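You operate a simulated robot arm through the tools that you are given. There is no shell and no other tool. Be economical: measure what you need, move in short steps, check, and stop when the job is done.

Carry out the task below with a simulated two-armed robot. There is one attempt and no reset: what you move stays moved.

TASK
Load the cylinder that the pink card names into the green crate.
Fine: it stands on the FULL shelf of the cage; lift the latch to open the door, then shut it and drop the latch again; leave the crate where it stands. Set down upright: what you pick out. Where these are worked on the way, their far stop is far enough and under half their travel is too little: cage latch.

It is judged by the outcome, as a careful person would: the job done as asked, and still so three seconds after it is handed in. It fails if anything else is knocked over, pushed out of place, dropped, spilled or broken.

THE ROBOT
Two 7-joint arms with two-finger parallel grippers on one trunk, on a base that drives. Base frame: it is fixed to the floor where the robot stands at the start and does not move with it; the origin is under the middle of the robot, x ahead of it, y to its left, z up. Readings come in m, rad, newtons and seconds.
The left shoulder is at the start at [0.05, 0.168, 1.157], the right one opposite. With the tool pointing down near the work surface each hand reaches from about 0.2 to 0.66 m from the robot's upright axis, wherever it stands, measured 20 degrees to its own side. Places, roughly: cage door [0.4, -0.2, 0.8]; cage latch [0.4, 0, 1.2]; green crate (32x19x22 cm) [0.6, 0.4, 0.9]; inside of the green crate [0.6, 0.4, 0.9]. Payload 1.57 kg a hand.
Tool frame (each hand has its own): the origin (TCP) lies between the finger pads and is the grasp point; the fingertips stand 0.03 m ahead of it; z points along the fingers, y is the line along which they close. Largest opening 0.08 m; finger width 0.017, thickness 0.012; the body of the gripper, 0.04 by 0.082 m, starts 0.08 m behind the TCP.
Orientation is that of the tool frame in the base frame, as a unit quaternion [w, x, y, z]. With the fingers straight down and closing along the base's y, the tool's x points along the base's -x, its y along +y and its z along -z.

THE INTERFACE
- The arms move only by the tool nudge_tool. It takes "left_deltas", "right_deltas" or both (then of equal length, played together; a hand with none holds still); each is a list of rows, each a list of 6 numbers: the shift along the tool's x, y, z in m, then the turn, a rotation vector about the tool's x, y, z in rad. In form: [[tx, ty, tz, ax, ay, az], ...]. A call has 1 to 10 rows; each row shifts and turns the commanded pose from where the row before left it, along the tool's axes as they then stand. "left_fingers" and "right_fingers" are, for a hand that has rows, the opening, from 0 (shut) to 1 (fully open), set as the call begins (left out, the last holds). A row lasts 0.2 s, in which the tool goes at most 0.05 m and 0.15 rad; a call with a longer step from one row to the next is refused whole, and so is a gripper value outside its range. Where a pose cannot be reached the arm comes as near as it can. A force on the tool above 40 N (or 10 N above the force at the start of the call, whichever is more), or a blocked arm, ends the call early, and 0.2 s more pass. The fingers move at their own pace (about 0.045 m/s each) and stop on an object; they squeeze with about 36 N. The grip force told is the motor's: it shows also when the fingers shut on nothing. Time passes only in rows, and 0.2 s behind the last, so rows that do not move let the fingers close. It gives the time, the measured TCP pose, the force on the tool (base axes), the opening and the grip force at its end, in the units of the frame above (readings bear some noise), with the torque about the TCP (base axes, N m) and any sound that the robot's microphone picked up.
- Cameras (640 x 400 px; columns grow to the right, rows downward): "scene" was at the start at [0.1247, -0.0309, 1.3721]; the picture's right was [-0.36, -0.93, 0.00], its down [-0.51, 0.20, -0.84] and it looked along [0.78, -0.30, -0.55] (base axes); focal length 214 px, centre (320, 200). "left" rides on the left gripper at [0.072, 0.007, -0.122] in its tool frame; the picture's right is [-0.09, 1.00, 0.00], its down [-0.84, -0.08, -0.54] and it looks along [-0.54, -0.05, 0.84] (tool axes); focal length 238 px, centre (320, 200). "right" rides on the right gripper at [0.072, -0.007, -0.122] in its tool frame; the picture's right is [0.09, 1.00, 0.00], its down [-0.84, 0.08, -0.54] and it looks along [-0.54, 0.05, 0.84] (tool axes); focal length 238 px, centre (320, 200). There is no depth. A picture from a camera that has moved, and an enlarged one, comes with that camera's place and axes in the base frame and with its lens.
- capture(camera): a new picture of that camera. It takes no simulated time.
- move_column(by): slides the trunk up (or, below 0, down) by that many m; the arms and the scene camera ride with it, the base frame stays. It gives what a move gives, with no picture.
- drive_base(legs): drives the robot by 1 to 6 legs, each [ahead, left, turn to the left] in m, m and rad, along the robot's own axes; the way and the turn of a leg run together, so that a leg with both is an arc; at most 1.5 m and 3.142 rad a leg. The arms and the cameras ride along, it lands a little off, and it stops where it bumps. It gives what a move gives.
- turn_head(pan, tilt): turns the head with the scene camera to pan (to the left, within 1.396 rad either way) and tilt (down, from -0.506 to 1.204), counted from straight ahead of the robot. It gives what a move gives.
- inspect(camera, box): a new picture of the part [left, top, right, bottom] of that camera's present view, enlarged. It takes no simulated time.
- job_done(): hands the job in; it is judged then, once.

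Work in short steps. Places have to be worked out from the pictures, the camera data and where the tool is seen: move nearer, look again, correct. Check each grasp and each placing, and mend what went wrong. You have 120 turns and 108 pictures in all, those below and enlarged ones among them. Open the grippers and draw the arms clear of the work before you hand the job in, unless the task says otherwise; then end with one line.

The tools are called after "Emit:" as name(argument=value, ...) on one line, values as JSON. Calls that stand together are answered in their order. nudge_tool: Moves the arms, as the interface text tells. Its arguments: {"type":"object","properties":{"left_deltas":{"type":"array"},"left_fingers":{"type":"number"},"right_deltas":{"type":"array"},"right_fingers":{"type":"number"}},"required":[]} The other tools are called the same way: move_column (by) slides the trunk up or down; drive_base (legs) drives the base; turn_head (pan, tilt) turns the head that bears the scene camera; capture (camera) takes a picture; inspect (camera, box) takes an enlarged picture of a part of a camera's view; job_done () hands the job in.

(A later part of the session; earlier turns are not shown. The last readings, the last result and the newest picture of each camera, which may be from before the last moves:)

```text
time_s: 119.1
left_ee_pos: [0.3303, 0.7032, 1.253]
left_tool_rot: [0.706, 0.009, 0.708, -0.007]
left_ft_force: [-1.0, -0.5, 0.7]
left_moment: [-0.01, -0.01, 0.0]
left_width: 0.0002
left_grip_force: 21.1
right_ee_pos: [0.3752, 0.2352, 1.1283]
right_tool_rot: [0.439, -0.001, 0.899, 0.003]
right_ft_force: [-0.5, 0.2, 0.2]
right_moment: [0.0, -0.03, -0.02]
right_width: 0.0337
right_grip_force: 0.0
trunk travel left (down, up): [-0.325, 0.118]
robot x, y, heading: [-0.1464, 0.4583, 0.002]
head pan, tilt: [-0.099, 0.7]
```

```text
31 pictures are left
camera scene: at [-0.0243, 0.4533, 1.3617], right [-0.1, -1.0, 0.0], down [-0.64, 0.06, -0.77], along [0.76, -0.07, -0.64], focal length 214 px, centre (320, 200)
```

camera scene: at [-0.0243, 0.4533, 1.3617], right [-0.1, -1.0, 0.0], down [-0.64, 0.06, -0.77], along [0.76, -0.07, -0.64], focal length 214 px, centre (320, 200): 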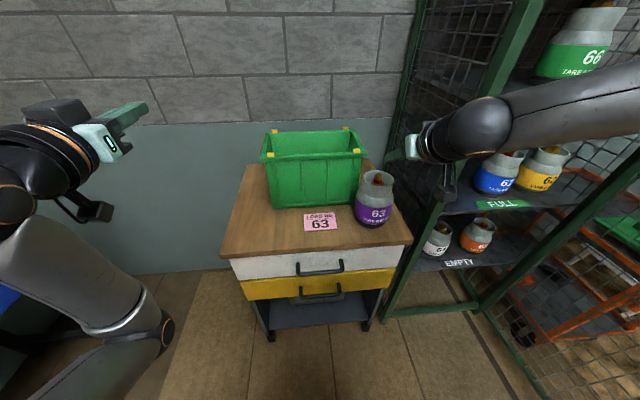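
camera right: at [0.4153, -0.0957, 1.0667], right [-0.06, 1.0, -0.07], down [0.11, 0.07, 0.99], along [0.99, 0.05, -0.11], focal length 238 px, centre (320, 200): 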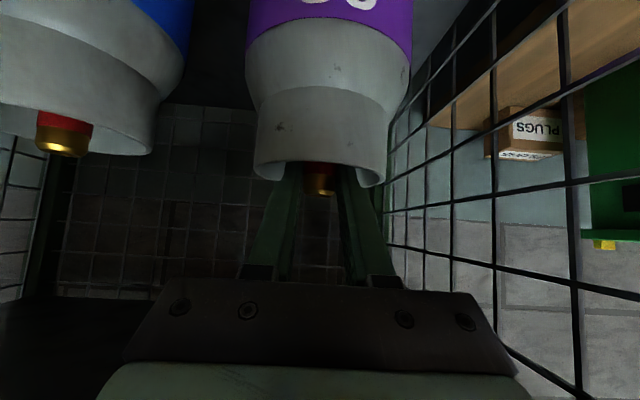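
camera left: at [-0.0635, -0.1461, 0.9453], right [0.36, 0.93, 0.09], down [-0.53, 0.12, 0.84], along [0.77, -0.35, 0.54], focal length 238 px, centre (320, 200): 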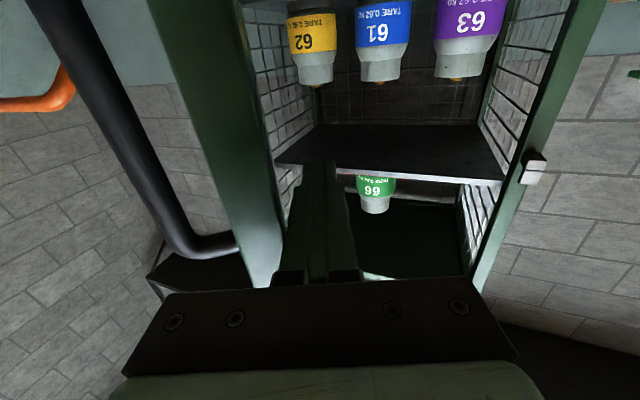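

63 stands upright on the table. I raise the right hand and turn it to point straight down.

Emit:
nudge_tool(right_deltas=[[-0.03, 0, -0.025, 0, 0, 0], [-0.03, 0, -0.025, 0, 0, 0], [-0.03, 0, -0.025, 0, 0, 0], [0, 0, 0, 0, 0.14, 0], [0, 0, 0, 0, 0.14, 0], [0, 0, 0, 0, 0.14, 0], [0, 0, 0, 0, 0.14, 0], [0, 0, 0, 0, 0.14, 0], [0, 0, 0, 0, 0.14, 0], [0, 0, 0, 0, 0.07, 0]])

Emit:
drive_base(legs=[[0.1, 0, 0]])

Emit:
capture(camera="right")

Emit:
inspect(camera="scene", box=[330, 130, 490, 250])

```text
time_s: 121.3
left_ee_pos: [0.3299, 0.703, 1.2538]
left_tool_rot: [0.706, 0.009, 0.708, -0.007]
left_ft_force: [0.2, -0.1, 0.2]
left_moment: [-0.03, 0.0, -0.02]
left_width: 0.0002
left_grip_force: 21.1
right_ee_pos: [0.3335, 0.2085, 1.224]
right_tool_rot: [0.0, -0.001, 1.0, 0.003]
right_ft_force: [-0.2, -0.2, -0.5]
right_moment: [0.02, -0.03, 0.0]
right_width: 0.0338
right_grip_force: 0.0
right hand out of reach, approached as far as the arm can: row 8, 9, 10
trunk travel left (down, up): [-0.325, 0.118]
robot x, y, heading: [-0.1504, 0.4602, 0.002]
head pan, tilt: [-0.099, 0.7]
```

```text
time_s: 122.4
left_ee_pos: [0.4332, 0.7031, 1.2531]
left_tool_rot: [0.706, 0.009, 0.708, -0.007]
left_ft_force: [0.4, 0.4, 0.6]
left_moment: [0.01, -0.04, -0.02]
left_width: 0.0002
left_grip_force: 21.3
right_ee_pos: [0.4364, 0.2081, 1.2249]
right_tool_rot: [0.0, -0.001, 1.0, 0.003]
right_ft_force: [1.3, 0.1, 0.3]
right_moment: [-0.01, 0.05, 0.0]
right_width: 0.0334
right_grip_force: 0.0
trunk travel left (down, up): [-0.325, 0.118]
robot x, y, heading: [-0.0498, 0.458, 0.004]
head pan, tilt: [-0.099, 0.7]
```

```text
30 pictures are left
camera right: at [0.3638, 0.2006, 1.3465], right [-0.09, 1.0, 0.01], down [0.84, 0.08, 0.54], along [0.54, 0.06, -0.84], focal length 238 px, centre (320, 200)
```

right: 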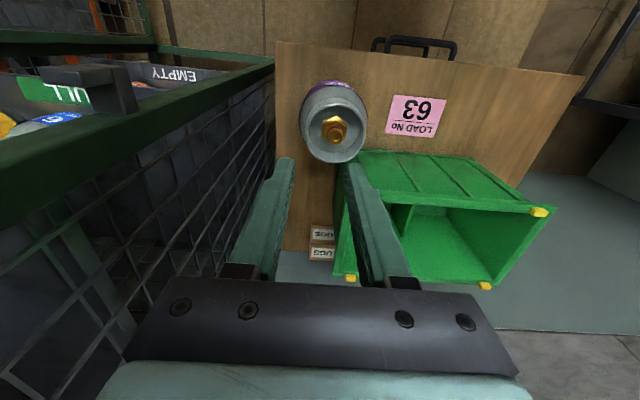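

```text
3.33 times, centred on (410, 190) of scene
camera zoom: at [0.079, 0.4533, 1.3615], right [-0.1, -1.0, 0.0], down [-0.64, 0.06, -0.76], along [0.76, -0.07, -0.64], focal length 715 px, centre (20, 233)
```

zoom: 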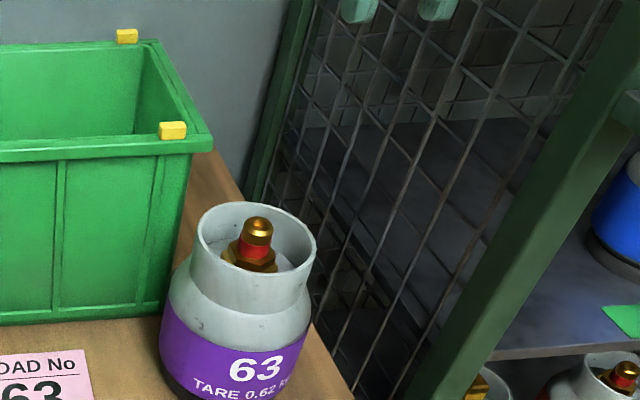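

I move above the valve (≈0.463, 0.235) and check alignment.

Emit:
nudge_tool(right_deltas=[[-0.014, 0.014, 0.02, 0, 0, 0], [-0.013, 0.013, 0.03, 0, 0, 0], [0, 0, 0.04, 0, 0, 0], [0, 0, 0.03, 0, 0, 0]])

Emit:
capture(camera="right")

Emit:
inspect(camera="scene", box=[330, 110, 490, 230])

```text
time_s: 123.4
left_ee_pos: [0.4326, 0.7031, 1.2527]
left_tool_rot: [0.706, 0.009, 0.708, -0.006]
left_ft_force: [0.1, -0.1, -0.2]
left_moment: [0.02, -0.03, 0.03]
left_width: 0.0
left_grip_force: 21.0
right_ee_pos: [0.4489, 0.2251, 1.1098]
right_tool_rot: [0.001, -0.001, 1.0, 0.004]
right_ft_force: [-0.4, -0.2, -0.2]
right_moment: [-0.01, -0.08, 0.04]
right_width: 0.0339
right_grip_force: 0.1
right hand out of reach, approached as far as the arm can: row 1, 2
trunk travel left (down, up): [-0.325, 0.118]
robot x, y, heading: [-0.0479, 0.4601, 0.002]
head pan, tilt: [-0.099, 0.7]
```

```text
28 pictures are left
camera right: at [0.3765, 0.2168, 1.2338], right [-0.09, 1.0, 0.01], down [0.84, 0.07, 0.54], along [0.54, 0.06, -0.84], focal length 238 px, centre (320, 200)
```

right: 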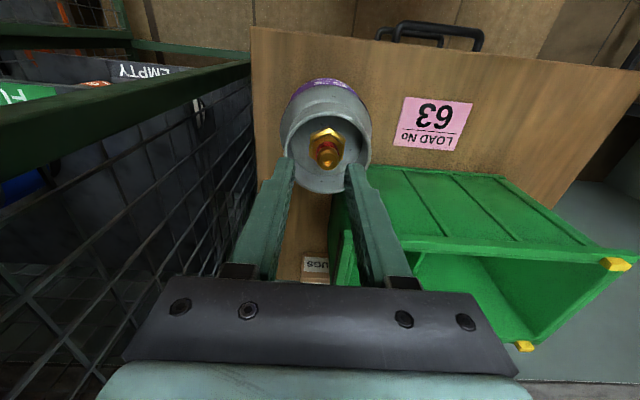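

```text
3.33 times, centred on (410, 170) of scene
camera zoom: at [0.078, 0.4533, 1.3617], right [-0.1, -1.0, 0.0], down [-0.64, 0.06, -0.76], along [0.76, -0.07, -0.64], focal length 715 px, centre (20, 300)
```

zoom: 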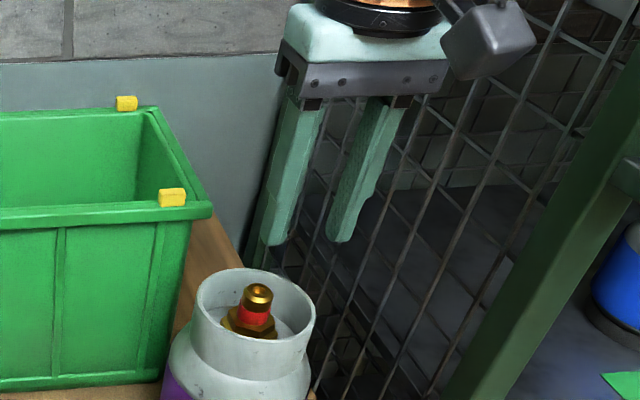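

Valve at ≈(0.4655, 0.234). I correct and descend to just above the hex.

Emit:
nudge_tool(right_deltas=[[-0.0165, 0.0095, 0, 0, 0, 0], [0, 0, 0.02, 0, 0, 0], [0, 0, 0.02, 0, 0, 0]], right_fingers=0.45)

Emit:
capture(camera="right")

```text
time_s: 124.2
left_ee_pos: [0.4335, 0.7034, 1.2533]
left_tool_rot: [0.706, 0.009, 0.708, -0.006]
left_ft_force: [0.0, 0.0, -0.2]
left_moment: [0.03, 0.01, 0.01]
left_width: 0.0
left_grip_force: 21.7
right_ee_pos: [0.4648, 0.2342, 1.069]
right_tool_rot: [0.001, -0.001, 1.0, 0.003]
right_ft_force: [0.7, 0.1, -0.2]
right_moment: [0.02, 0.0, -0.02]
right_width: 0.0362
right_grip_force: 0.0
trunk travel left (down, up): [-0.325, 0.118]
robot x, y, heading: [-0.0463, 0.4599, -0.001]
head pan, tilt: [-0.099, 0.7]
```

```text
26 pictures are left
camera right: at [0.3923, 0.2264, 1.1913], right [-0.09, 1.0, 0.01], down [0.84, 0.08, 0.54], along [0.54, 0.06, -0.84], focal length 238 px, centre (320, 200)
```

right: 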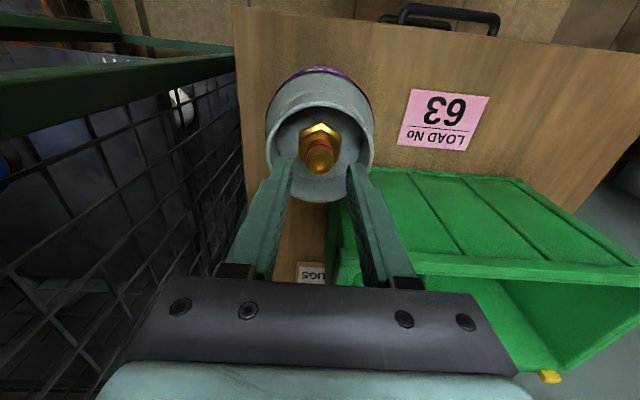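

Aligned. Descend to z≈1.027 and close.

Emit:
nudge_tool(right_deltas=[[-0.002, 0.0005, 0.015, 0, 0, 0], [0, 0, 0.015, 0, 0, 0], [0, 0, 0.008, 0, 0, 0], [0, 0, 0.004, 0, 0, 0]])

Emit:
nudge_tool(right_deltas=[[0, 0, 0, 0, 0, 0], [0, 0, 0, 0, 0, 0], [0, 0, 0, 0, 0, 0], [0, 0, 0, 0, 0, 0], [0, 0, 0, 0, 0, 0]], right_fingers=0)

```text
time_s: 125.2
left_ee_pos: [0.4329, 0.7033, 1.2532]
left_tool_rot: [0.706, 0.01, 0.708, -0.006]
left_ft_force: [0.3, 0.5, 0.4]
left_moment: [-0.01, 0.0, -0.01]
left_width: 0.0
left_grip_force: 22.0
right_ee_pos: [0.4676, 0.2346, 1.0262]
right_tool_rot: [0.002, -0.001, 1.0, 0.002]
right_ft_force: [-0.2, -0.9, 1.0]
right_moment: [-0.05, 0.02, 0.0]
right_width: 0.0363
right_grip_force: 0.4
trunk travel left (down, up): [-0.325, 0.118]
robot x, y, heading: [-0.0447, 0.4612, 0.007]
head pan, tilt: [-0.099, 0.7]
```

```text
time_s: 126.4
left_ee_pos: [0.4323, 0.7026, 1.2544]
left_tool_rot: [0.706, 0.01, 0.708, -0.007]
left_ft_force: [1.0, 0.9, -0.3]
left_moment: [-0.02, 0.03, -0.01]
left_width: 0.0001
left_grip_force: 21.1
right_ee_pos: [0.4662, 0.2352, 1.0266]
right_tool_rot: [0.001, -0.001, 1.0, 0.003]
right_ft_force: [0.2, -5.2, 2.1]
right_moment: [-0.55, -0.01, 0.01]
right_width: 0.0217
right_grip_force: 34.5
trunk travel left (down, up): [-0.325, 0.118]
robot x, y, heading: [-0.049, 0.4638, 0.005]
head pan, tilt: [-0.099, 0.7]
```

Gripped vertically on the cap. I lift slowly at first, then raise.

Emit:
nudge_tool(right_deltas=[[0, 0, -0.003, 0, 0, 0], [0, 0, -0.003, 0, 0, 0], [0, 0, -0.004, 0, 0, 0], [0, 0, -0.004, 0, 0, 0], [0, 0, -0.006, 0, 0, 0], [0, 0, -0.008, 0, 0, 0], [0, 0, -0.01, 0, 0, 0], [0, 0, -0.01, 0, 0, 0], [0, 0, -0.01, 0, 0, 0], [0, 0, -0.01, 0, 0, 0]])

Emit:
nudge_tool(right_deltas=[[0, 0, -0.01, 0, 0, 0], [0, 0, -0.012, 0, 0, 0], [0, 0, -0.012, 0, 0, 0], [0, 0, -0.012, 0, 0, 0], [0, 0, -0.012, 0, 0, 0], [0, 0, -0.012, 0, 0, 0], [0, 0, -0.01, 0, 0, 0]])

Emit:
move_column(by=0.115)

Emit:
capture(camera="scene")

Emit:
capture(camera="right")

```text
time_s: 128.6
left_ee_pos: [0.4342, 0.7027, 1.2533]
left_tool_rot: [0.706, 0.009, 0.708, -0.006]
left_ft_force: [0.2, -0.4, 0.1]
left_moment: [0.0, -0.01, 0.02]
left_width: 0.0
left_grip_force: 21.3
right_ee_pos: [0.4697, 0.2363, 1.0943]
right_tool_rot: [0.0, -0.001, 1.0, 0.003]
right_ft_force: [0.5, 0.5, -11.2]
right_moment: [-0.01, 0.02, 0.02]
right_width: 0.0217
right_grip_force: 34.7
trunk travel left (down, up): [-0.325, 0.118]
robot x, y, heading: [-0.0494, 0.4617, 0.003]
head pan, tilt: [-0.099, 0.7]
```

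```text
time_s: 130.2
left_ee_pos: [0.4337, 0.701, 1.2521]
left_tool_rot: [0.706, 0.008, 0.708, -0.006]
left_ft_force: [0.7, -0.3, 0.0]
left_moment: [0.02, -0.01, 0.0]
left_width: 0.0
left_grip_force: 21.2
right_ee_pos: [0.4619, 0.2255, 1.1601]
right_tool_rot: [0.0, 0.0, 1.0, 0.003]
right_ft_force: [-0.1, -0.7, -10.6]
right_moment: [0.02, 0.01, -0.02]
right_width: 0.0215
right_grip_force: 34.2
right hand out of reach, approached as far as the arm can: row 4, 5, 6, 7
trunk travel left (down, up): [-0.325, 0.118]
robot x, y, heading: [-0.0464, 0.4605, 0.003]
head pan, tilt: [-0.099, 0.7]
```

```text
time_s: 131.7
left_ee_pos: [0.4333, 0.7026, 1.3676]
left_tool_rot: [0.706, 0.009, 0.708, -0.006]
left_ft_force: [0.3, -0.1, -0.5]
left_moment: [0.0, 0.04, 0.02]
left_width: 0.0
left_grip_force: 21.3
right_ee_pos: [0.4627, 0.2249, 1.2746]
right_tool_rot: [-0.001, -0.001, 1.0, 0.003]
right_ft_force: [0.0, -0.3, -10.8]
right_moment: [0.0, 0.01, 0.01]
right_width: 0.0216
right_grip_force: 34.5
trunk travel left (down, up): [-0.44, 0.003]
robot x, y, heading: [-0.0469, 0.4587, 0.003]
head pan, tilt: [-0.099, 0.7]
```

```text
25 pictures are left
camera scene: at [0.0793, 0.4528, 1.4765], right [-0.1, -1.0, 0.0], down [-0.64, 0.06, -0.76], along [0.76, -0.07, -0.65], focal length 214 px, centre (320, 200)
```

scene: 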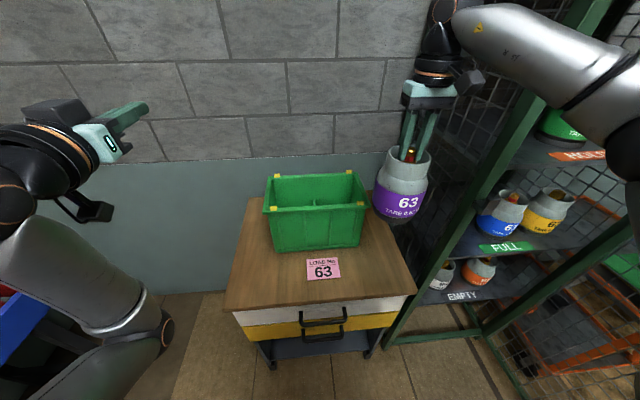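

```text
24 pictures are left
camera right: at [0.3899, 0.2173, 1.3971], right [-0.09, 1.0, 0.01], down [0.84, 0.08, 0.54], along [0.54, 0.06, -0.84], focal length 238 px, centre (320, 200)
```

right: 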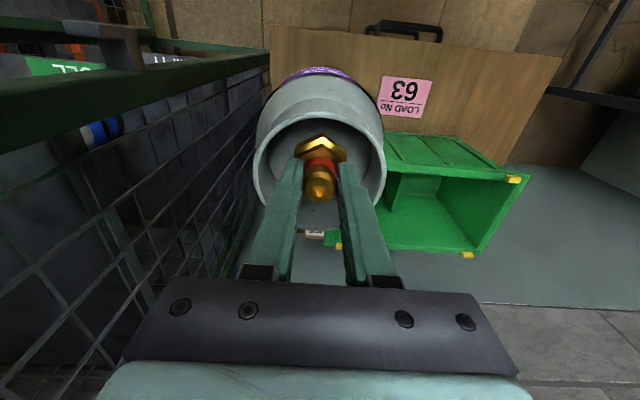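

Lifted securely. I look at the crate's inside for the divider.

Emit:
inspect(camera="scene", box=[255, 165, 375, 255])

```text
4.44 times, centred on (315, 210) of scene
camera zoom: at [0.0793, 0.4528, 1.4765], right [-0.1, -1.0, 0.0], down [-0.64, 0.06, -0.76], along [0.76, -0.07, -0.65], focal length 953 px, centre (342, 156)
```

zoom: 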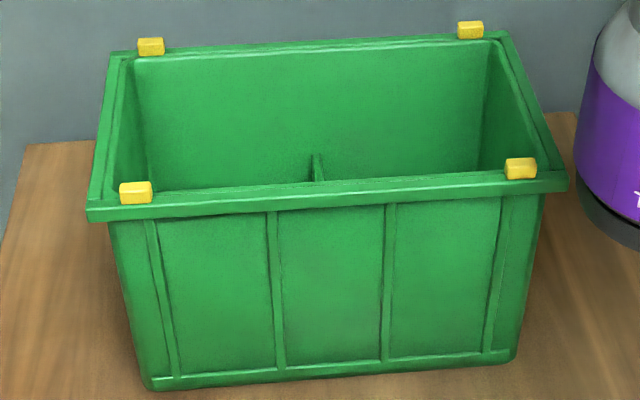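

The vertical tool can't reach over the crate at this height (wrist too high). I'll put it back on the table and re-grip at ~25° from vertical, which gains reach and still clears the crate wall. Lowering.

Emit:
move_column(by=-0.115)

Emit:
nudge_tool(right_deltas=[[0, 0, 0.008, 0, 0, 0], [0, 0, 0.013, 0, 0, 0], [0, 0, 0.014, 0, 0, 0], [0, 0, 0.014, 0, 0, 0], [0, 0, 0.014, 0, 0, 0], [0, 0, 0.014, 0, 0, 0], [0, 0, 0.014, 0, 0, 0], [0, 0, 0.014, 0, 0, 0], [0, 0, 0.01, 0, 0, 0], [0, 0, 0.008, 0, 0, 0]])

Emit:
nudge_tool(right_deltas=[[0, 0, 0.003, 0, 0, 0], [0, 0, 0.003, 0, 0, 0], [0, 0, 0.003, 0, 0, 0], [0, 0, 0.003, 0, 0, 0]])

```text
time_s: 133.1
left_ee_pos: [0.4332, 0.7029, 1.2535]
left_tool_rot: [0.706, 0.009, 0.708, -0.006]
left_ft_force: [0.3, -0.2, 0.1]
left_moment: [-0.04, 0.03, -0.01]
left_width: 0.0002
left_grip_force: 21.4
right_ee_pos: [0.462, 0.2239, 1.1594]
right_tool_rot: [0.0, -0.001, 1.0, 0.003]
right_ft_force: [0.0, -0.8, -10.3]
right_moment: [0.01, 0.02, -0.02]
right_width: 0.0218
right_grip_force: 34.8
trunk travel left (down, up): [-0.325, 0.118]
robot x, y, heading: [-0.0479, 0.46, 0.002]
head pan, tilt: [-0.099, 0.7]
```

```text
time_s: 135.3
left_ee_pos: [0.4343, 0.7024, 1.2525]
left_tool_rot: [0.706, 0.01, 0.708, -0.007]
left_ft_force: [-0.1, -0.3, -0.9]
left_moment: [0.01, -0.02, -0.01]
left_width: 0.0
left_grip_force: 21.1
right_ee_pos: [0.4627, 0.2238, 1.0338]
right_tool_rot: [0.0, -0.001, 1.0, 0.002]
right_ft_force: [0.1, -0.3, -11.0]
right_moment: [-0.02, 0.01, 0.03]
right_width: 0.0216
right_grip_force: 34.6
trunk travel left (down, up): [-0.325, 0.118]
robot x, y, heading: [-0.0516, 0.4603, -0.0]
head pan, tilt: [-0.099, 0.7]
```

```text
time_s: 136.3
left_ee_pos: [0.4327, 0.7028, 1.2543]
left_tool_rot: [0.706, 0.009, 0.708, -0.007]
left_ft_force: [0.5, 0.1, -0.5]
left_moment: [0.0, 0.0, -0.04]
left_width: 0.0002
left_grip_force: 21.3
right_ee_pos: [0.4616, 0.2264, 1.0261]
right_tool_rot: [0.002, -0.001, 1.0, 0.003]
right_ft_force: [-1.6, -0.3, 3.3]
right_moment: [-0.61, 0.78, -0.07]
right_width: 0.0218
right_grip_force: 34.9
trunk travel left (down, up): [-0.325, 0.118]
robot x, y, heading: [-0.0498, 0.4605, 0.002]
head pan, tilt: [-0.099, 0.7]
```

It stands on the table again. Open, rise, tilt the hand 26°, then come back down on the cap.

Emit:
nudge_tool(right_deltas=[[0, 0, 0, 0, 0, 0], [0, 0, 0, 0, 0, 0], [0, 0, -0.01, 0, 0, 0], [0, 0, -0.025, 0, 0, 0], [0, 0, 0, 0, -0.115, 0], [0, 0, 0, 0, -0.115, 0], [0, 0, 0, 0, -0.115, 0], [0, 0, 0, 0, -0.115, 0]], right_fingers=0.43)

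Emit:
capture(camera="right")

```text
time_s: 138.1
left_ee_pos: [0.4334, 0.7009, 1.2534]
left_tool_rot: [0.706, 0.01, 0.708, -0.007]
left_ft_force: [0.1, 0.0, -0.7]
left_moment: [0.01, -0.01, 0.0]
left_width: 0.0001
left_grip_force: 21.4
right_ee_pos: [0.462, 0.2252, 1.0621]
right_tool_rot: [0.23, 0.0, 0.973, 0.004]
right_ft_force: [-1.2, 0.0, 0.4]
right_moment: [0.0, 0.01, 0.01]
right_width: 0.0341
right_grip_force: 0.0
trunk travel left (down, up): [-0.325, 0.118]
robot x, y, heading: [-0.0463, 0.4607, 0.003]
head pan, tilt: [-0.099, 0.7]
```

```text
22 pictures are left
camera right: at [0.342, 0.2186, 1.1384], right [-0.08, 1.0, -0.03], down [0.51, 0.07, 0.86], along [0.86, 0.05, -0.51], focal length 238 px, centre (320, 200)
```

right: 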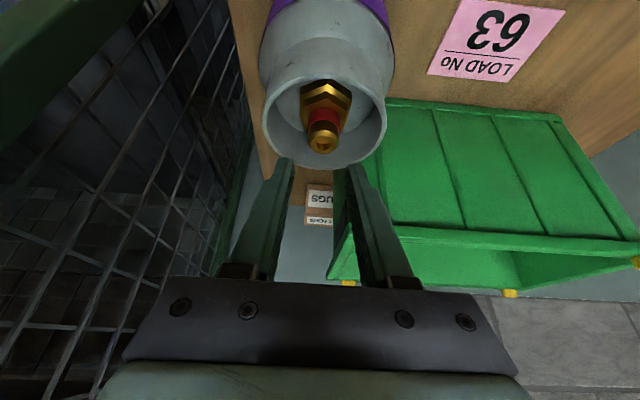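

Aligned (valve ≈ (0.460, 0.2265)). Descend and close.

Emit:
nudge_tool(right_deltas=[[0.008, 0.0005, 0.009, 0, 0, 0], [0.008, 0.0005, 0.009, 0, 0, 0], [0.008, 0, 0.008, 0, 0, 0]])

Emit:
nudge_tool(right_deltas=[[0, 0, 0, 0, 0, 0], [0, 0, 0, 0, 0, 0], [0, 0, 0, 0, 0, 0], [0, 0, 0, 0, 0, 0], [0, 0, 0, 0, 0, 0]], right_fingers=0)

Emit:
nudge_tool(right_deltas=[[-0.0013, 0, -0.0027, 0, 0, 0], [-0.0013, 0, -0.0027, 0, 0, 0], [-0.0018, 0, -0.0036, 0, 0, 0], [-0.0018, 0, -0.0036, 0, 0, 0], [-0.0018, 0, -0.0036, 0, 0, 0]])

```text
time_s: 138.9
left_ee_pos: [0.4314, 0.7024, 1.2543]
left_tool_rot: [0.706, 0.01, 0.708, -0.006]
left_ft_force: [-0.5, -0.2, -0.4]
left_moment: [0.02, 0.01, 0.03]
left_width: 0.0004
left_grip_force: 21.2
right_ee_pos: [0.4518, 0.2266, 1.0264]
right_tool_rot: [0.229, 0.001, 0.973, 0.002]
right_ft_force: [0.5, -0.5, 2.8]
right_moment: [-0.05, -0.06, -0.02]
right_width: 0.0347
right_grip_force: 0.5
trunk travel left (down, up): [-0.325, 0.118]
robot x, y, heading: [-0.0507, 0.4589, 0.004]
head pan, tilt: [-0.099, 0.7]
```

```text
time_s: 140.1
left_ee_pos: [0.4321, 0.7028, 1.2534]
left_tool_rot: [0.706, 0.009, 0.708, -0.006]
left_ft_force: [-0.2, 0.0, -0.1]
left_moment: [0.02, 0.01, 0.01]
left_width: 0.0
left_grip_force: 21.4
right_ee_pos: [0.452, 0.2268, 1.0278]
right_tool_rot: [0.229, 0.001, 0.973, 0.002]
right_ft_force: [0.1, -3.0, 4.4]
right_moment: [-0.42, -0.27, -0.06]
right_width: 0.0214
right_grip_force: 34.6
trunk travel left (down, up): [-0.325, 0.118]
robot x, y, heading: [-0.0467, 0.4589, 0.006]
head pan, tilt: [-0.099, 0.7]
```

```text
time_s: 141.3
left_ee_pos: [0.4333, 0.7023, 1.2527]
left_tool_rot: [0.706, 0.009, 0.708, -0.006]
left_ft_force: [-0.6, -0.7, 0.4]
left_moment: [0.02, -0.01, -0.03]
left_width: 0.0002
left_grip_force: 21.2
right_ee_pos: [0.452, 0.2258, 1.0427]
right_tool_rot: [0.228, 0.001, 0.974, 0.002]
right_ft_force: [0.1, -0.8, -10.9]
right_moment: [-0.05, 0.16, 0.02]
right_width: 0.0217
right_grip_force: 34.9
trunk travel left (down, up): [-0.325, 0.118]
robot x, y, heading: [-0.0491, 0.4616, 0.003]
head pan, tilt: [-0.099, 0.7]
```

Holding (−11 N). Raise by arm and trunk.

Emit:
nudge_tool(right_deltas=[[-0.0036, 0, -0.0072, 0, 0, 0], [-0.0054, 0, -0.011, 0, 0, 0], [-0.006, 0, -0.0121, 0, 0, 0], [-0.006, 0, -0.0121, 0, 0, 0], [-0.006, 0, -0.0121, 0, 0, 0], [-0.006, 0, -0.0121, 0, 0, 0], [-0.006, 0, -0.0121, 0, 0, 0], [-0.006, 0, -0.0121, 0, 0, 0], [-0.006, 0, -0.0121, 0, 0, 0], [-0.0036, 0, -0.0072, 0, 0, 0]])

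Emit:
move_column(by=0.117)

Emit:
capture(camera="scene")

```text
time_s: 143.5
left_ee_pos: [0.4339, 0.7034, 1.2527]
left_tool_rot: [0.706, 0.009, 0.708, -0.006]
left_ft_force: [-0.3, -1.5, 0.8]
left_moment: [-0.03, -0.02, 0.0]
left_width: 0.0
left_grip_force: 21.0
right_ee_pos: [0.4521, 0.225, 1.1686]
right_tool_rot: [0.229, -0.001, 0.974, 0.004]
right_ft_force: [-0.1, 0.9, -10.4]
right_moment: [0.0, 0.14, -0.01]
right_width: 0.0216
right_grip_force: 34.5
trunk travel left (down, up): [-0.325, 0.118]
robot x, y, heading: [-0.0458, 0.4597, 0.003]
head pan, tilt: [-0.099, 0.7]
```

```text
time_s: 145.0
left_ee_pos: [0.4334, 0.7024, 1.3703]
left_tool_rot: [0.706, 0.009, 0.708, -0.006]
left_ft_force: [0.8, -0.1, 0.5]
left_moment: [0.01, -0.05, -0.01]
left_width: 0.0002
left_grip_force: 21.2
right_ee_pos: [0.4539, 0.2255, 1.2844]
right_tool_rot: [0.228, 0.0, 0.974, 0.003]
right_ft_force: [0.9, -0.1, -10.7]
right_moment: [0.01, 0.14, -0.01]
right_width: 0.0216
right_grip_force: 34.9
trunk travel left (down, up): [-0.442, 0.001]
robot x, y, heading: [-0.0484, 0.4614, 0.003]
head pan, tilt: [-0.099, 0.7]
```

```text
21 pictures are left
camera scene: at [0.0793, 0.4528, 1.4785], right [-0.1, -1.0, 0.0], down [-0.64, 0.06, -0.76], along [0.76, -0.07, -0.65], focal length 214 px, centre (320, 200)
```

scene: 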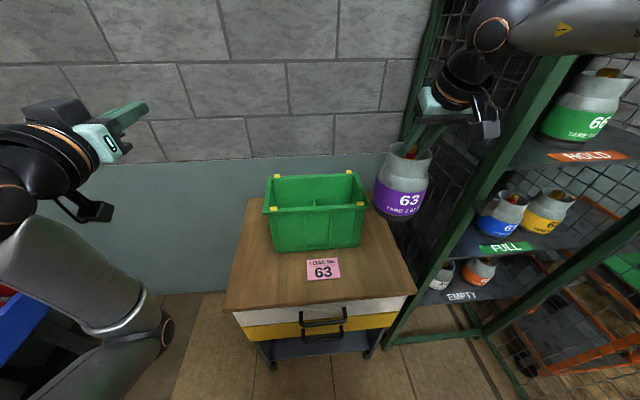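

Bottom is ~3.7 cm above the rim. I drive 4 cm forward, then move the arm over the right half of the crate.

Emit:
drive_base(legs=[[0.045, 0, 0]])

Emit:
nudge_tool(right_deltas=[[-0.006, 0.006, 0.003, 0, 0, 0], [-0.01, 0.011, 0.005, 0, 0, 0], [-0.0125, 0.014, 0.0062, 0, 0, 0], [-0.0125, 0.014, 0.0062, 0, 0, 0], [-0.0125, 0.014, 0.0062, 0, 0, 0], [-0.0125, 0.014, 0.0062, 0, 0, 0], [-0.0125, 0.014, 0.0062, 0, 0, 0], [-0.0125, 0.014, 0.0062, 0, 0, 0], [-0.011, 0.012, 0.0055, 0, 0, 0], [-0.007, 0.007, 0.0035, 0, 0, 0]])

Emit:
capture(camera="scene")

Emit:
capture(camera="right")

```text
time_s: 145.9
left_ee_pos: [0.4783, 0.7028, 1.3691]
left_tool_rot: [0.705, 0.011, 0.709, -0.007]
left_ft_force: [0.0, 0.3, -0.1]
left_moment: [0.01, 0.01, 0.01]
left_width: 0.0001
left_grip_force: 21.1
right_ee_pos: [0.4984, 0.2251, 1.2831]
right_tool_rot: [0.228, 0.0, 0.974, 0.003]
right_ft_force: [0.8, 0.4, -11.9]
right_moment: [0.02, 0.1, 0.0]
right_width: 0.0219
right_grip_force: 34.3
trunk travel left (down, up): [-0.442, 0.001]
robot x, y, heading: [-0.004, 0.4606, 0.002]
head pan, tilt: [-0.099, 0.7]
```

```text
time_s: 148.1
left_ee_pos: [0.4777, 0.7029, 1.3697]
left_tool_rot: [0.706, 0.009, 0.708, -0.006]
left_ft_force: [0.6, -0.3, -0.1]
left_moment: [0.0, -0.05, 0.01]
left_width: 0.0
left_grip_force: 21.9
right_ee_pos: [0.5626, 0.2816, 1.2788]
right_tool_rot: [0.228, 0.001, 0.974, 0.002]
right_ft_force: [0.0, -0.4, -11.4]
right_moment: [0.01, 0.14, -0.02]
right_width: 0.0216
right_grip_force: 35.0
right hand out of reach, approached as far as the arm can: row 6, 7, 8, 9, 10
trunk travel left (down, up): [-0.442, 0.001]
robot x, y, heading: [-0.0038, 0.4581, 0.003]
head pan, tilt: [-0.099, 0.7]
```

```text
20 pictures are left
camera scene: at [0.1234, 0.4529, 1.4785], right [-0.1, -1.0, 0.0], down [-0.64, 0.06, -0.76], along [0.76, -0.07, -0.65], focal length 214 px, centre (320, 200)
```

scene: 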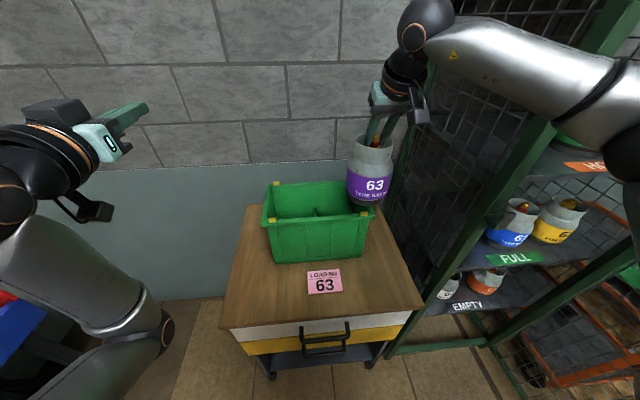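

```text
19 pictures are left
camera right: at [0.4433, 0.2735, 1.358], right [-0.08, 1.0, -0.03], down [0.51, 0.07, 0.86], along [0.86, 0.05, -0.51], focal length 238 px, centre (320, 200)
```

right: 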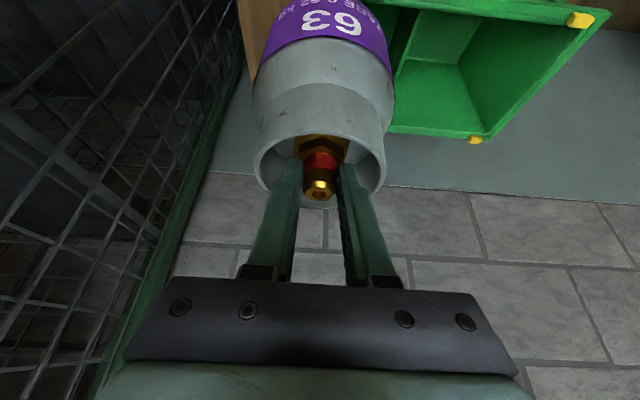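

Arm is at its reach; 6 cm more needed each way. The base has room (front ≈0.32 vs table 0.36), so I drive left and forward the remainder.

Emit:
drive_base(legs=[[0, 0.064, 0], [0.058, 0, 0]])

Emit:
capture(camera="scene")

Emit:
capture(camera="right")

```text
time_s: 149.9
left_ee_pos: [0.5359, 0.7687, 1.3696]
left_tool_rot: [0.706, 0.009, 0.708, -0.007]
left_ft_force: [0.6, 0.7, -0.2]
left_moment: [-0.01, 0.03, -0.01]
left_width: 0.0001
left_grip_force: 21.6
right_ee_pos: [0.6215, 0.3481, 1.2791]
right_tool_rot: [0.228, -0.001, 0.974, 0.004]
right_ft_force: [0.9, 0.1, -11.3]
right_moment: [-0.04, 0.1, -0.05]
right_width: 0.0221
right_grip_force: 34.8
trunk travel left (down, up): [-0.442, 0.001]
robot x, y, heading: [0.0516, 0.5223, 0.007]
head pan, tilt: [-0.099, 0.7]
```

```text
18 pictures are left
camera scene: at [0.1817, 0.5185, 1.4784], right [-0.1, -1.0, 0.0], down [-0.64, 0.06, -0.76], along [0.76, -0.07, -0.65], focal length 214 px, centre (320, 200)
```

scene: 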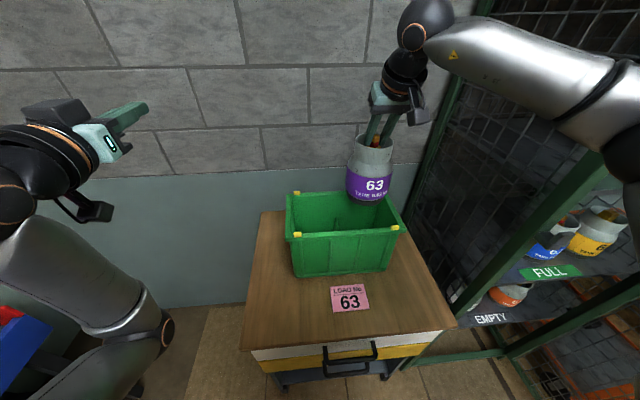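

```text
17 pictures are left
camera right: at [0.5017, 0.3398, 1.3577], right [-0.09, 1.0, -0.03], down [0.51, 0.07, 0.86], along [0.86, 0.06, -0.51], focal length 238 px, centre (320, 200)
```

right: 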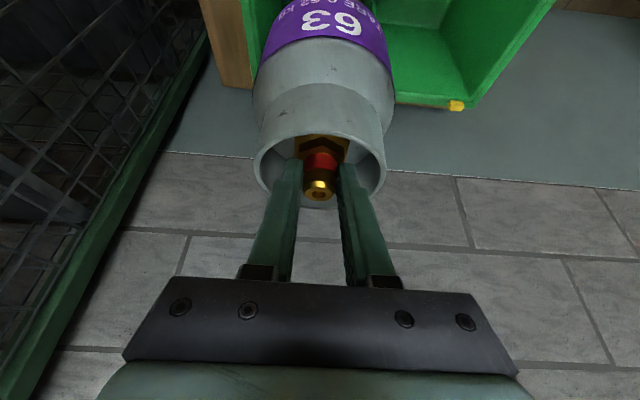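

Well over the right compartment (valve ≈ (0.631, 0.348)); I trim y by −1 cm and lower with the trunk, straight down.

Emit:
nudge_tool(right_deltas=[[0, -0.005, 0, 0, 0, 0], [0, -0.005, 0, 0, 0, 0]])

Emit:
move_column(by=-0.09)

Emit:
inspect(camera="scene", box=[260, 80, 440, 260])

```text
time_s: 150.5
left_ee_pos: [0.534, 0.7689, 1.3693]
left_tool_rot: [0.706, 0.009, 0.708, -0.006]
left_ft_force: [-0.4, 0.6, -0.1]
left_moment: [0.02, 0.0, -0.01]
left_width: 0.0001
left_grip_force: 21.6
right_ee_pos: [0.6197, 0.3368, 1.2778]
right_tool_rot: [0.227, 0.0, 0.974, 0.003]
right_ft_force: [0.1, 0.7, -10.4]
right_moment: [0.0, 0.1, -0.03]
right_width: 0.0217
right_grip_force: 34.5
trunk travel left (down, up): [-0.442, 0.001]
robot x, y, heading: [0.0527, 0.5306, 0.004]
head pan, tilt: [-0.099, 0.7]
```

```text
time_s: 151.8
left_ee_pos: [0.5352, 0.7682, 1.2797]
left_tool_rot: [0.706, 0.007, 0.708, -0.005]
left_ft_force: [-0.1, -0.3, -0.5]
left_moment: [0.0, -0.01, -0.03]
left_width: 0.0
left_grip_force: 21.2
right_ee_pos: [0.619, 0.3383, 1.1892]
right_tool_rot: [0.228, -0.001, 0.974, 0.004]
right_ft_force: [0.0, 0.0, -11.1]
right_moment: [0.01, 0.15, -0.02]
right_width: 0.0218
right_grip_force: 34.9
trunk travel left (down, up): [-0.352, 0.091]
robot x, y, heading: [0.0573, 0.5227, 0.001]
head pan, tilt: [-0.099, 0.7]
```

```text
2.22 times, centred on (350, 170) of scene
camera zoom: at [0.1801, 0.5183, 1.3886], right [-0.09, -1.0, 0.0], down [-0.64, 0.06, -0.76], along [0.76, -0.07, -0.64], focal length 477 px, centre (253, 267)
```

zoom: 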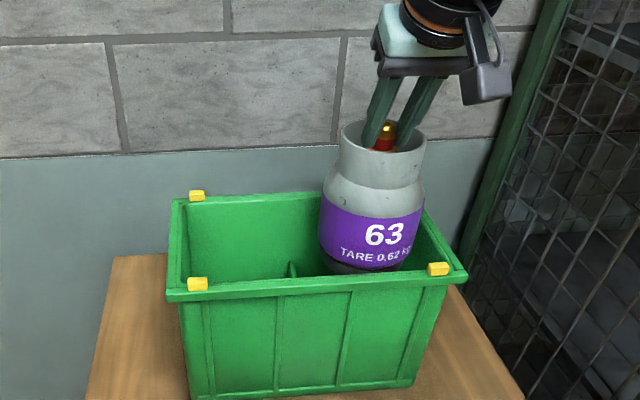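

It enters cleanly. I lower further with the trunk, then finish by arm.

Emit:
move_column(by=-0.125)

Emit:
nudge_tool(right_deltas=[[0.0018, 0, 0.0036, 0, 0, 0], [0.0018, 0, 0.0036, 0, 0, 0], [0.0018, 0, 0.0036, 0, 0, 0], [0.0018, 0, 0.0036, 0, 0, 0], [0.0018, 0, 0.0036, 0, 0, 0]])

Emit:
nudge_tool(right_deltas=[[0.0014, 0, 0.0027, 0, 0, 0], [0.0014, 0, 0.0027, 0, 0, 0], [0.0014, 0, 0.0027, 0, 0, 0], [0.0014, 0, 0.0027, 0, 0, 0], [0.0014, 0, 0.0027, 0, 0, 0]])

```text
time_s: 153.3
left_ee_pos: [0.5332, 0.7684, 1.1547]
left_tool_rot: [0.706, 0.01, 0.708, -0.006]
left_ft_force: [0.7, -0.4, -0.5]
left_moment: [0.0, -0.02, -0.02]
left_width: 0.0
left_grip_force: 21.3
right_ee_pos: [0.618, 0.3372, 1.0627]
right_tool_rot: [0.228, 0.0, 0.974, 0.003]
right_ft_force: [-0.2, 0.1, -10.5]
right_moment: [-0.02, 0.12, 0.01]
right_width: 0.0216
right_grip_force: 34.4
trunk travel left (down, up): [-0.227, 0.216]
robot x, y, heading: [0.0524, 0.5221, 0.004]
head pan, tilt: [-0.099, 0.7]
```

```text
time_s: 154.5
left_ee_pos: [0.5342, 0.7686, 1.1543]
left_tool_rot: [0.706, 0.009, 0.708, -0.005]
left_ft_force: [0.0, 0.0, 0.1]
left_moment: [-0.03, 0.0, 0.02]
left_width: 0.0002
left_grip_force: 21.6
right_ee_pos: [0.6198, 0.3376, 1.0451]
right_tool_rot: [0.227, -0.001, 0.974, 0.003]
right_ft_force: [0.4, -0.2, -10.7]
right_moment: [0.0, 0.13, 0.0]
right_width: 0.0215
right_grip_force: 34.7
trunk travel left (down, up): [-0.227, 0.216]
robot x, y, heading: [0.0582, 0.5229, 0.0]
head pan, tilt: [-0.099, 0.7]
```

```text
time_s: 155.7
left_ee_pos: [0.5315, 0.77, 1.1573]
left_tool_rot: [0.707, 0.008, 0.707, -0.006]
left_ft_force: [-0.7, 0.0, 1.2]
left_moment: [0.0, 0.0, 0.02]
left_width: 0.0
left_grip_force: 21.6
right_ee_pos: [0.6185, 0.3377, 1.0376]
right_tool_rot: [0.237, 0.0, 0.971, 0.004]
right_ft_force: [1.7, -5.0, 28.0]
right_moment: [-0.77, 0.41, -0.04]
right_width: 0.0219
right_grip_force: 34.8
trunk travel left (down, up): [-0.227, 0.216]
robot x, y, heading: [0.053, 0.5218, 0.004]
head pan, tilt: [-0.099, 0.7]
```

It's seated on the crate floor. I ease off, open, and withdraw upward.

Emit:
nudge_tool(right_deltas=[[-0.0022, 0, -0.0045, 0, 0, 0], [0, 0, 0, 0, 0, 0]])

Emit:
nudge_tool(right_deltas=[[0, 0, 0, 0, 0, 0], [0, 0, 0, 0, 0, 0], [-0.0045, 0, -0.009, 0, 0, 0], [-0.0067, 0, -0.0135, 0, 0, 0], [-0.009, 0, -0.018, 0, 0, 0], [-0.009, 0, -0.018, 0, 0, 0]], right_fingers=0.42)

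Emit:
move_column(by=0.2)

Emit:
capture(camera="scene")

```text
time_s: 156.3
left_ee_pos: [0.5328, 0.7686, 1.1548]
left_tool_rot: [0.707, 0.008, 0.708, -0.006]
left_ft_force: [-0.3, -0.1, -0.8]
left_moment: [0.01, -0.05, 0.01]
left_width: 0.0001
left_grip_force: 21.2
right_ee_pos: [0.6194, 0.3374, 1.0362]
right_tool_rot: [0.232, 0.0, 0.973, 0.003]
right_ft_force: [8.8, -4.6, 15.7]
right_moment: [-0.43, -1.23, -0.07]
right_width: 0.022
right_grip_force: 35.2
trunk travel left (down, up): [-0.227, 0.216]
robot x, y, heading: [0.0519, 0.5238, 0.005]
head pan, tilt: [-0.099, 0.7]
```

```text
time_s: 157.7
left_ee_pos: [0.5318, 0.7689, 1.1558]
left_tool_rot: [0.707, 0.008, 0.708, -0.005]
left_ft_force: [-0.3, 0.6, -0.4]
left_moment: [0.02, -0.01, 0.01]
left_width: 0.0001
left_grip_force: 21.2
right_ee_pos: [0.6185, 0.3285, 1.0982]
right_tool_rot: [0.228, 0.0, 0.974, 0.002]
right_ft_force: [-0.8, -0.5, -0.3]
right_moment: [0.01, -0.02, -0.02]
right_width: 0.0339
right_grip_force: 0.0
right hand out of reach, approached as far as the arm can: row 6
trunk travel left (down, up): [-0.227, 0.216]
robot x, y, heading: [0.0538, 0.5264, 0.001]
head pan, tilt: [-0.099, 0.7]
```

```text
time_s: 159.9
left_ee_pos: [0.5331, 0.7689, 1.3554]
left_tool_rot: [0.706, 0.01, 0.708, -0.006]
left_ft_force: [-0.2, -0.1, -0.6]
left_moment: [0.04, -0.02, -0.01]
left_width: 0.0
left_grip_force: 21.3
right_ee_pos: [0.6179, 0.3282, 1.3009]
right_tool_rot: [0.228, 0.0, 0.974, 0.003]
right_ft_force: [0.6, -0.2, 0.2]
right_moment: [-0.01, 0.03, 0.0]
right_width: 0.0332
right_grip_force: 0.0
trunk travel left (down, up): [-0.427, 0.016]
robot x, y, heading: [0.0476, 0.5234, 0.002]
head pan, tilt: [-0.099, 0.7]
```

```text
15 pictures are left
camera scene: at [0.1793, 0.5186, 1.4636], right [-0.09, -1.0, 0.0], down [-0.64, 0.06, -0.76], along [0.76, -0.07, -0.64], focal length 214 px, centre (320, 200)
```

scene: 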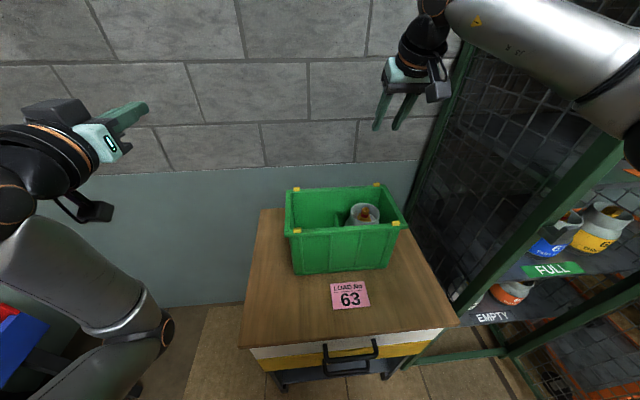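

63 stands upright in the crate's right half. Now the door: I back well away, lower the trunk, slide right, and set the right hand (pointing down, closed) for pushing the door from outside.

Emit:
drive_base(legs=[[-0.82, 0, 0], [0, -0.57, 0]])

Emit:
nudge_tool(right_deltas=[[0, 0, 0, 0, 0.115, 0], [0, 0, 0, 0, 0.115, 0], [0, 0, 0, 0, 0.115, 0], [0, 0, 0, 0, 0.115, 0], [0.032, -0.034, 0, 0, 0, 0], [0.032, -0.034, 0, 0, 0, 0], [0.032, -0.034, 0, 0, 0, 0], [0.032, -0.034, 0, 0, 0, 0], [0.032, -0.034, 0, 0, 0, 0], [0.032, -0.034, 0, 0, 0, 0]], right_fingers=0)

Emit:
move_column(by=-0.25)

Emit:
turn_head(pan=-0.2, tilt=0.35)

Emit:
capture(camera="scene")

```text
time_s: 169.2
left_ee_pos: [-0.2928, 0.2191, 1.356]
left_tool_rot: [0.706, 0.0, 0.708, 0.003]
left_ft_force: [0.0, 1.3, -0.3]
left_moment: [0.01, 0.0, 0.01]
left_width: 0.0
left_grip_force: 21.0
right_ee_pos: [-0.1978, -0.2203, 1.3]
right_tool_rot: [0.229, -0.011, 0.973, 0.006]
right_ft_force: [-0.9, 0.8, 0.1]
right_moment: [-0.03, 0.02, -0.04]
right_width: 0.0335
right_grip_force: 0.0
trunk travel left (down, up): [-0.427, 0.016]
robot x, y, heading: [-0.7684, -0.0376, 0.029]
head pan, tilt: [-0.099, 0.7]
```

```text
time_s: 171.4
left_ee_pos: [-0.2939, 0.2171, 1.3563]
left_tool_rot: [0.706, 0.0, 0.708, 0.004]
left_ft_force: [0.3, 0.0, 0.5]
left_moment: [-0.01, -0.02, 0.01]
left_width: 0.0002
left_grip_force: 21.4
right_ee_pos: [-0.4251, -0.4681, 1.255]
right_tool_rot: [0.029, -0.013, 0.999, 0.004]
right_ft_force: [0.2, 0.3, 0.7]
right_moment: [0.03, -0.01, 0.02]
right_width: 0.0001
right_grip_force: 21.3
right hand out of reach, approached as far as the arm can: row 1, 2, 3, 4
trunk travel left (down, up): [-0.427, 0.016]
robot x, y, heading: [-0.7686, -0.0368, 0.029]
head pan, tilt: [-0.099, 0.7]
```

```text
time_s: 174.0
left_ee_pos: [-0.2927, 0.2184, 1.1043]
left_tool_rot: [0.706, 0.0, 0.708, 0.003]
left_ft_force: [0.1, 0.8, 0.4]
left_moment: [-0.01, -0.01, -0.01]
left_width: 0.0
left_grip_force: 21.3
right_ee_pos: [-0.4238, -0.4692, 1.0048]
right_tool_rot: [0.028, -0.013, 0.999, 0.003]
right_ft_force: [-0.7, 0.0, 0.1]
right_moment: [0.02, 0.01, 0.01]
right_width: 0.0
right_grip_force: 20.9
trunk travel left (down, up): [-0.177, 0.266]
robot x, y, heading: [-0.7693, -0.0375, 0.026]
head pan, tilt: [-0.099, 0.7]
```

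```text
time_s: 174.8
left_ee_pos: [-0.2918, 0.2186, 1.1051]
left_tool_rot: [0.706, 0.001, 0.708, 0.002]
left_ft_force: [0.0, 0.4, -0.2]
left_moment: [0.01, 0.01, 0.03]
left_width: 0.0
left_grip_force: 20.9
right_ee_pos: [-0.4252, -0.4685, 1.0043]
right_tool_rot: [0.029, -0.014, 0.999, 0.004]
right_ft_force: [-0.9, -0.4, 0.7]
right_moment: [-0.05, -0.02, 0.03]
right_width: 0.0
right_grip_force: 21.2
trunk travel left (down, up): [-0.177, 0.266]
robot x, y, heading: [-0.7634, -0.0373, 0.028]
head pan, tilt: [-0.201, 0.351]
```

```text
14 pictures are left
camera scene: at [-0.6341, -0.0498, 1.245], right [-0.17, -0.98, 0.0], down [-0.34, 0.06, -0.94], along [0.92, -0.16, -0.34], focal length 214 px, centre (320, 200)
```

scene: 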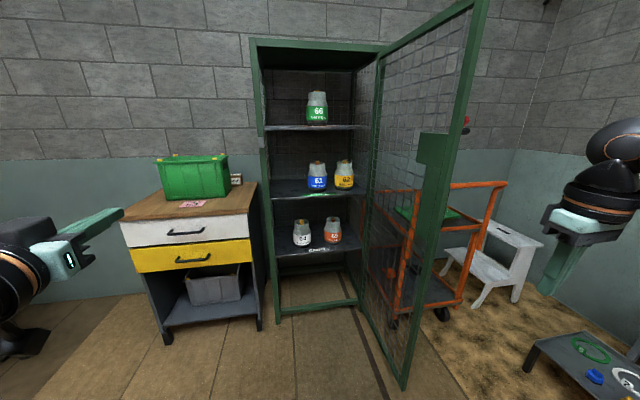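

The door is actually ~100° open now (tip ≈ (−0.08, −0.52)). I lower the trunk, go right then forward so the right hand sits just outside the door by its handle.

Emit:
move_column(by=-0.14)

Emit:
drive_base(legs=[[0, -0.22, -0.028], [0.4, 0, 0]])

Emit:
turn_head(pan=-0.6, tilt=0.6)

Emit:
capture(camera="scene")

```text
time_s: 176.5
left_ee_pos: [-0.2922, 0.218, 0.9641]
left_tool_rot: [0.706, 0.0, 0.708, 0.003]
left_ft_force: [0.3, 0.4, -0.3]
left_moment: [0.0, -0.01, -0.02]
left_width: 0.0001
left_grip_force: 21.7
right_ee_pos: [-0.4246, -0.4677, 0.8656]
right_tool_rot: [0.03, -0.013, 0.999, 0.003]
right_ft_force: [0.4, 0.2, -0.1]
right_moment: [0.0, 0.01, 0.02]
right_width: 0.0
right_grip_force: 20.9
trunk travel left (down, up): [-0.037, 0.406]
robot x, y, heading: [-0.7686, -0.0369, 0.024]
head pan, tilt: [-0.201, 0.351]
```

```text
time_s: 181.1
left_ee_pos: [0.1173, -0.0124, 0.9652]
left_tool_rot: [0.706, 0.012, 0.709, -0.007]
left_ft_force: [-0.3, -0.4, -0.6]
left_moment: [0.01, 0.0, 0.03]
left_width: 0.0
left_grip_force: 22.2
right_ee_pos: [-0.0332, -0.6944, 0.8643]
right_tool_rot: [0.03, 0.0, 1.0, 0.003]
right_ft_force: [0.1, -0.9, -0.4]
right_moment: [0.01, 0.0, 0.03]
right_width: 0.0
right_grip_force: 21.2
trunk travel left (down, up): [-0.037, 0.406]
robot x, y, heading: [-0.3621, -0.2574, 0.001]
head pan, tilt: [-0.201, 0.351]
```

```text
time_s: 182.0
left_ee_pos: [0.1181, -0.0116, 0.9649]
left_tool_rot: [0.706, 0.01, 0.708, -0.007]
left_ft_force: [1.1, 0.1, -0.5]
left_moment: [0.02, 0.02, -0.02]
left_width: 0.0
left_grip_force: 21.7
right_ee_pos: [-0.0327, -0.6947, 0.8649]
right_tool_rot: [0.031, 0.001, 1.0, 0.003]
right_ft_force: [-0.2, 0.2, 0.0]
right_moment: [0.02, 0.03, -0.02]
right_width: 0.0
right_grip_force: 21.3
trunk travel left (down, up): [-0.037, 0.406]
robot x, y, heading: [-0.3639, -0.2511, -0.003]
head pan, tilt: [-0.6, 0.6]
```

```text
13 pictures are left
camera scene: at [-0.249, -0.3018, 1.0823], right [-0.56, -0.83, 0.0], down [-0.47, 0.32, -0.83], along [0.68, -0.47, -0.56], focal length 214 px, centre (320, 200)
```

scene: 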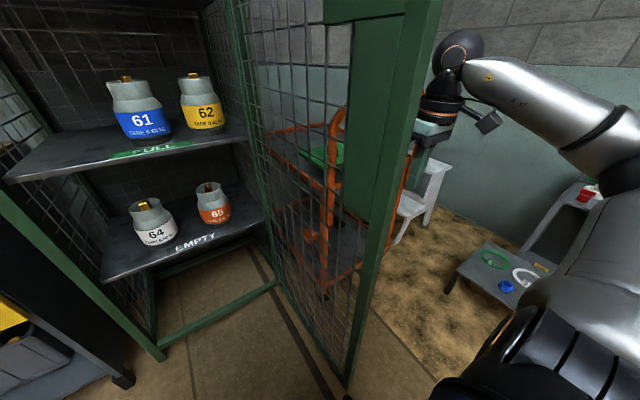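

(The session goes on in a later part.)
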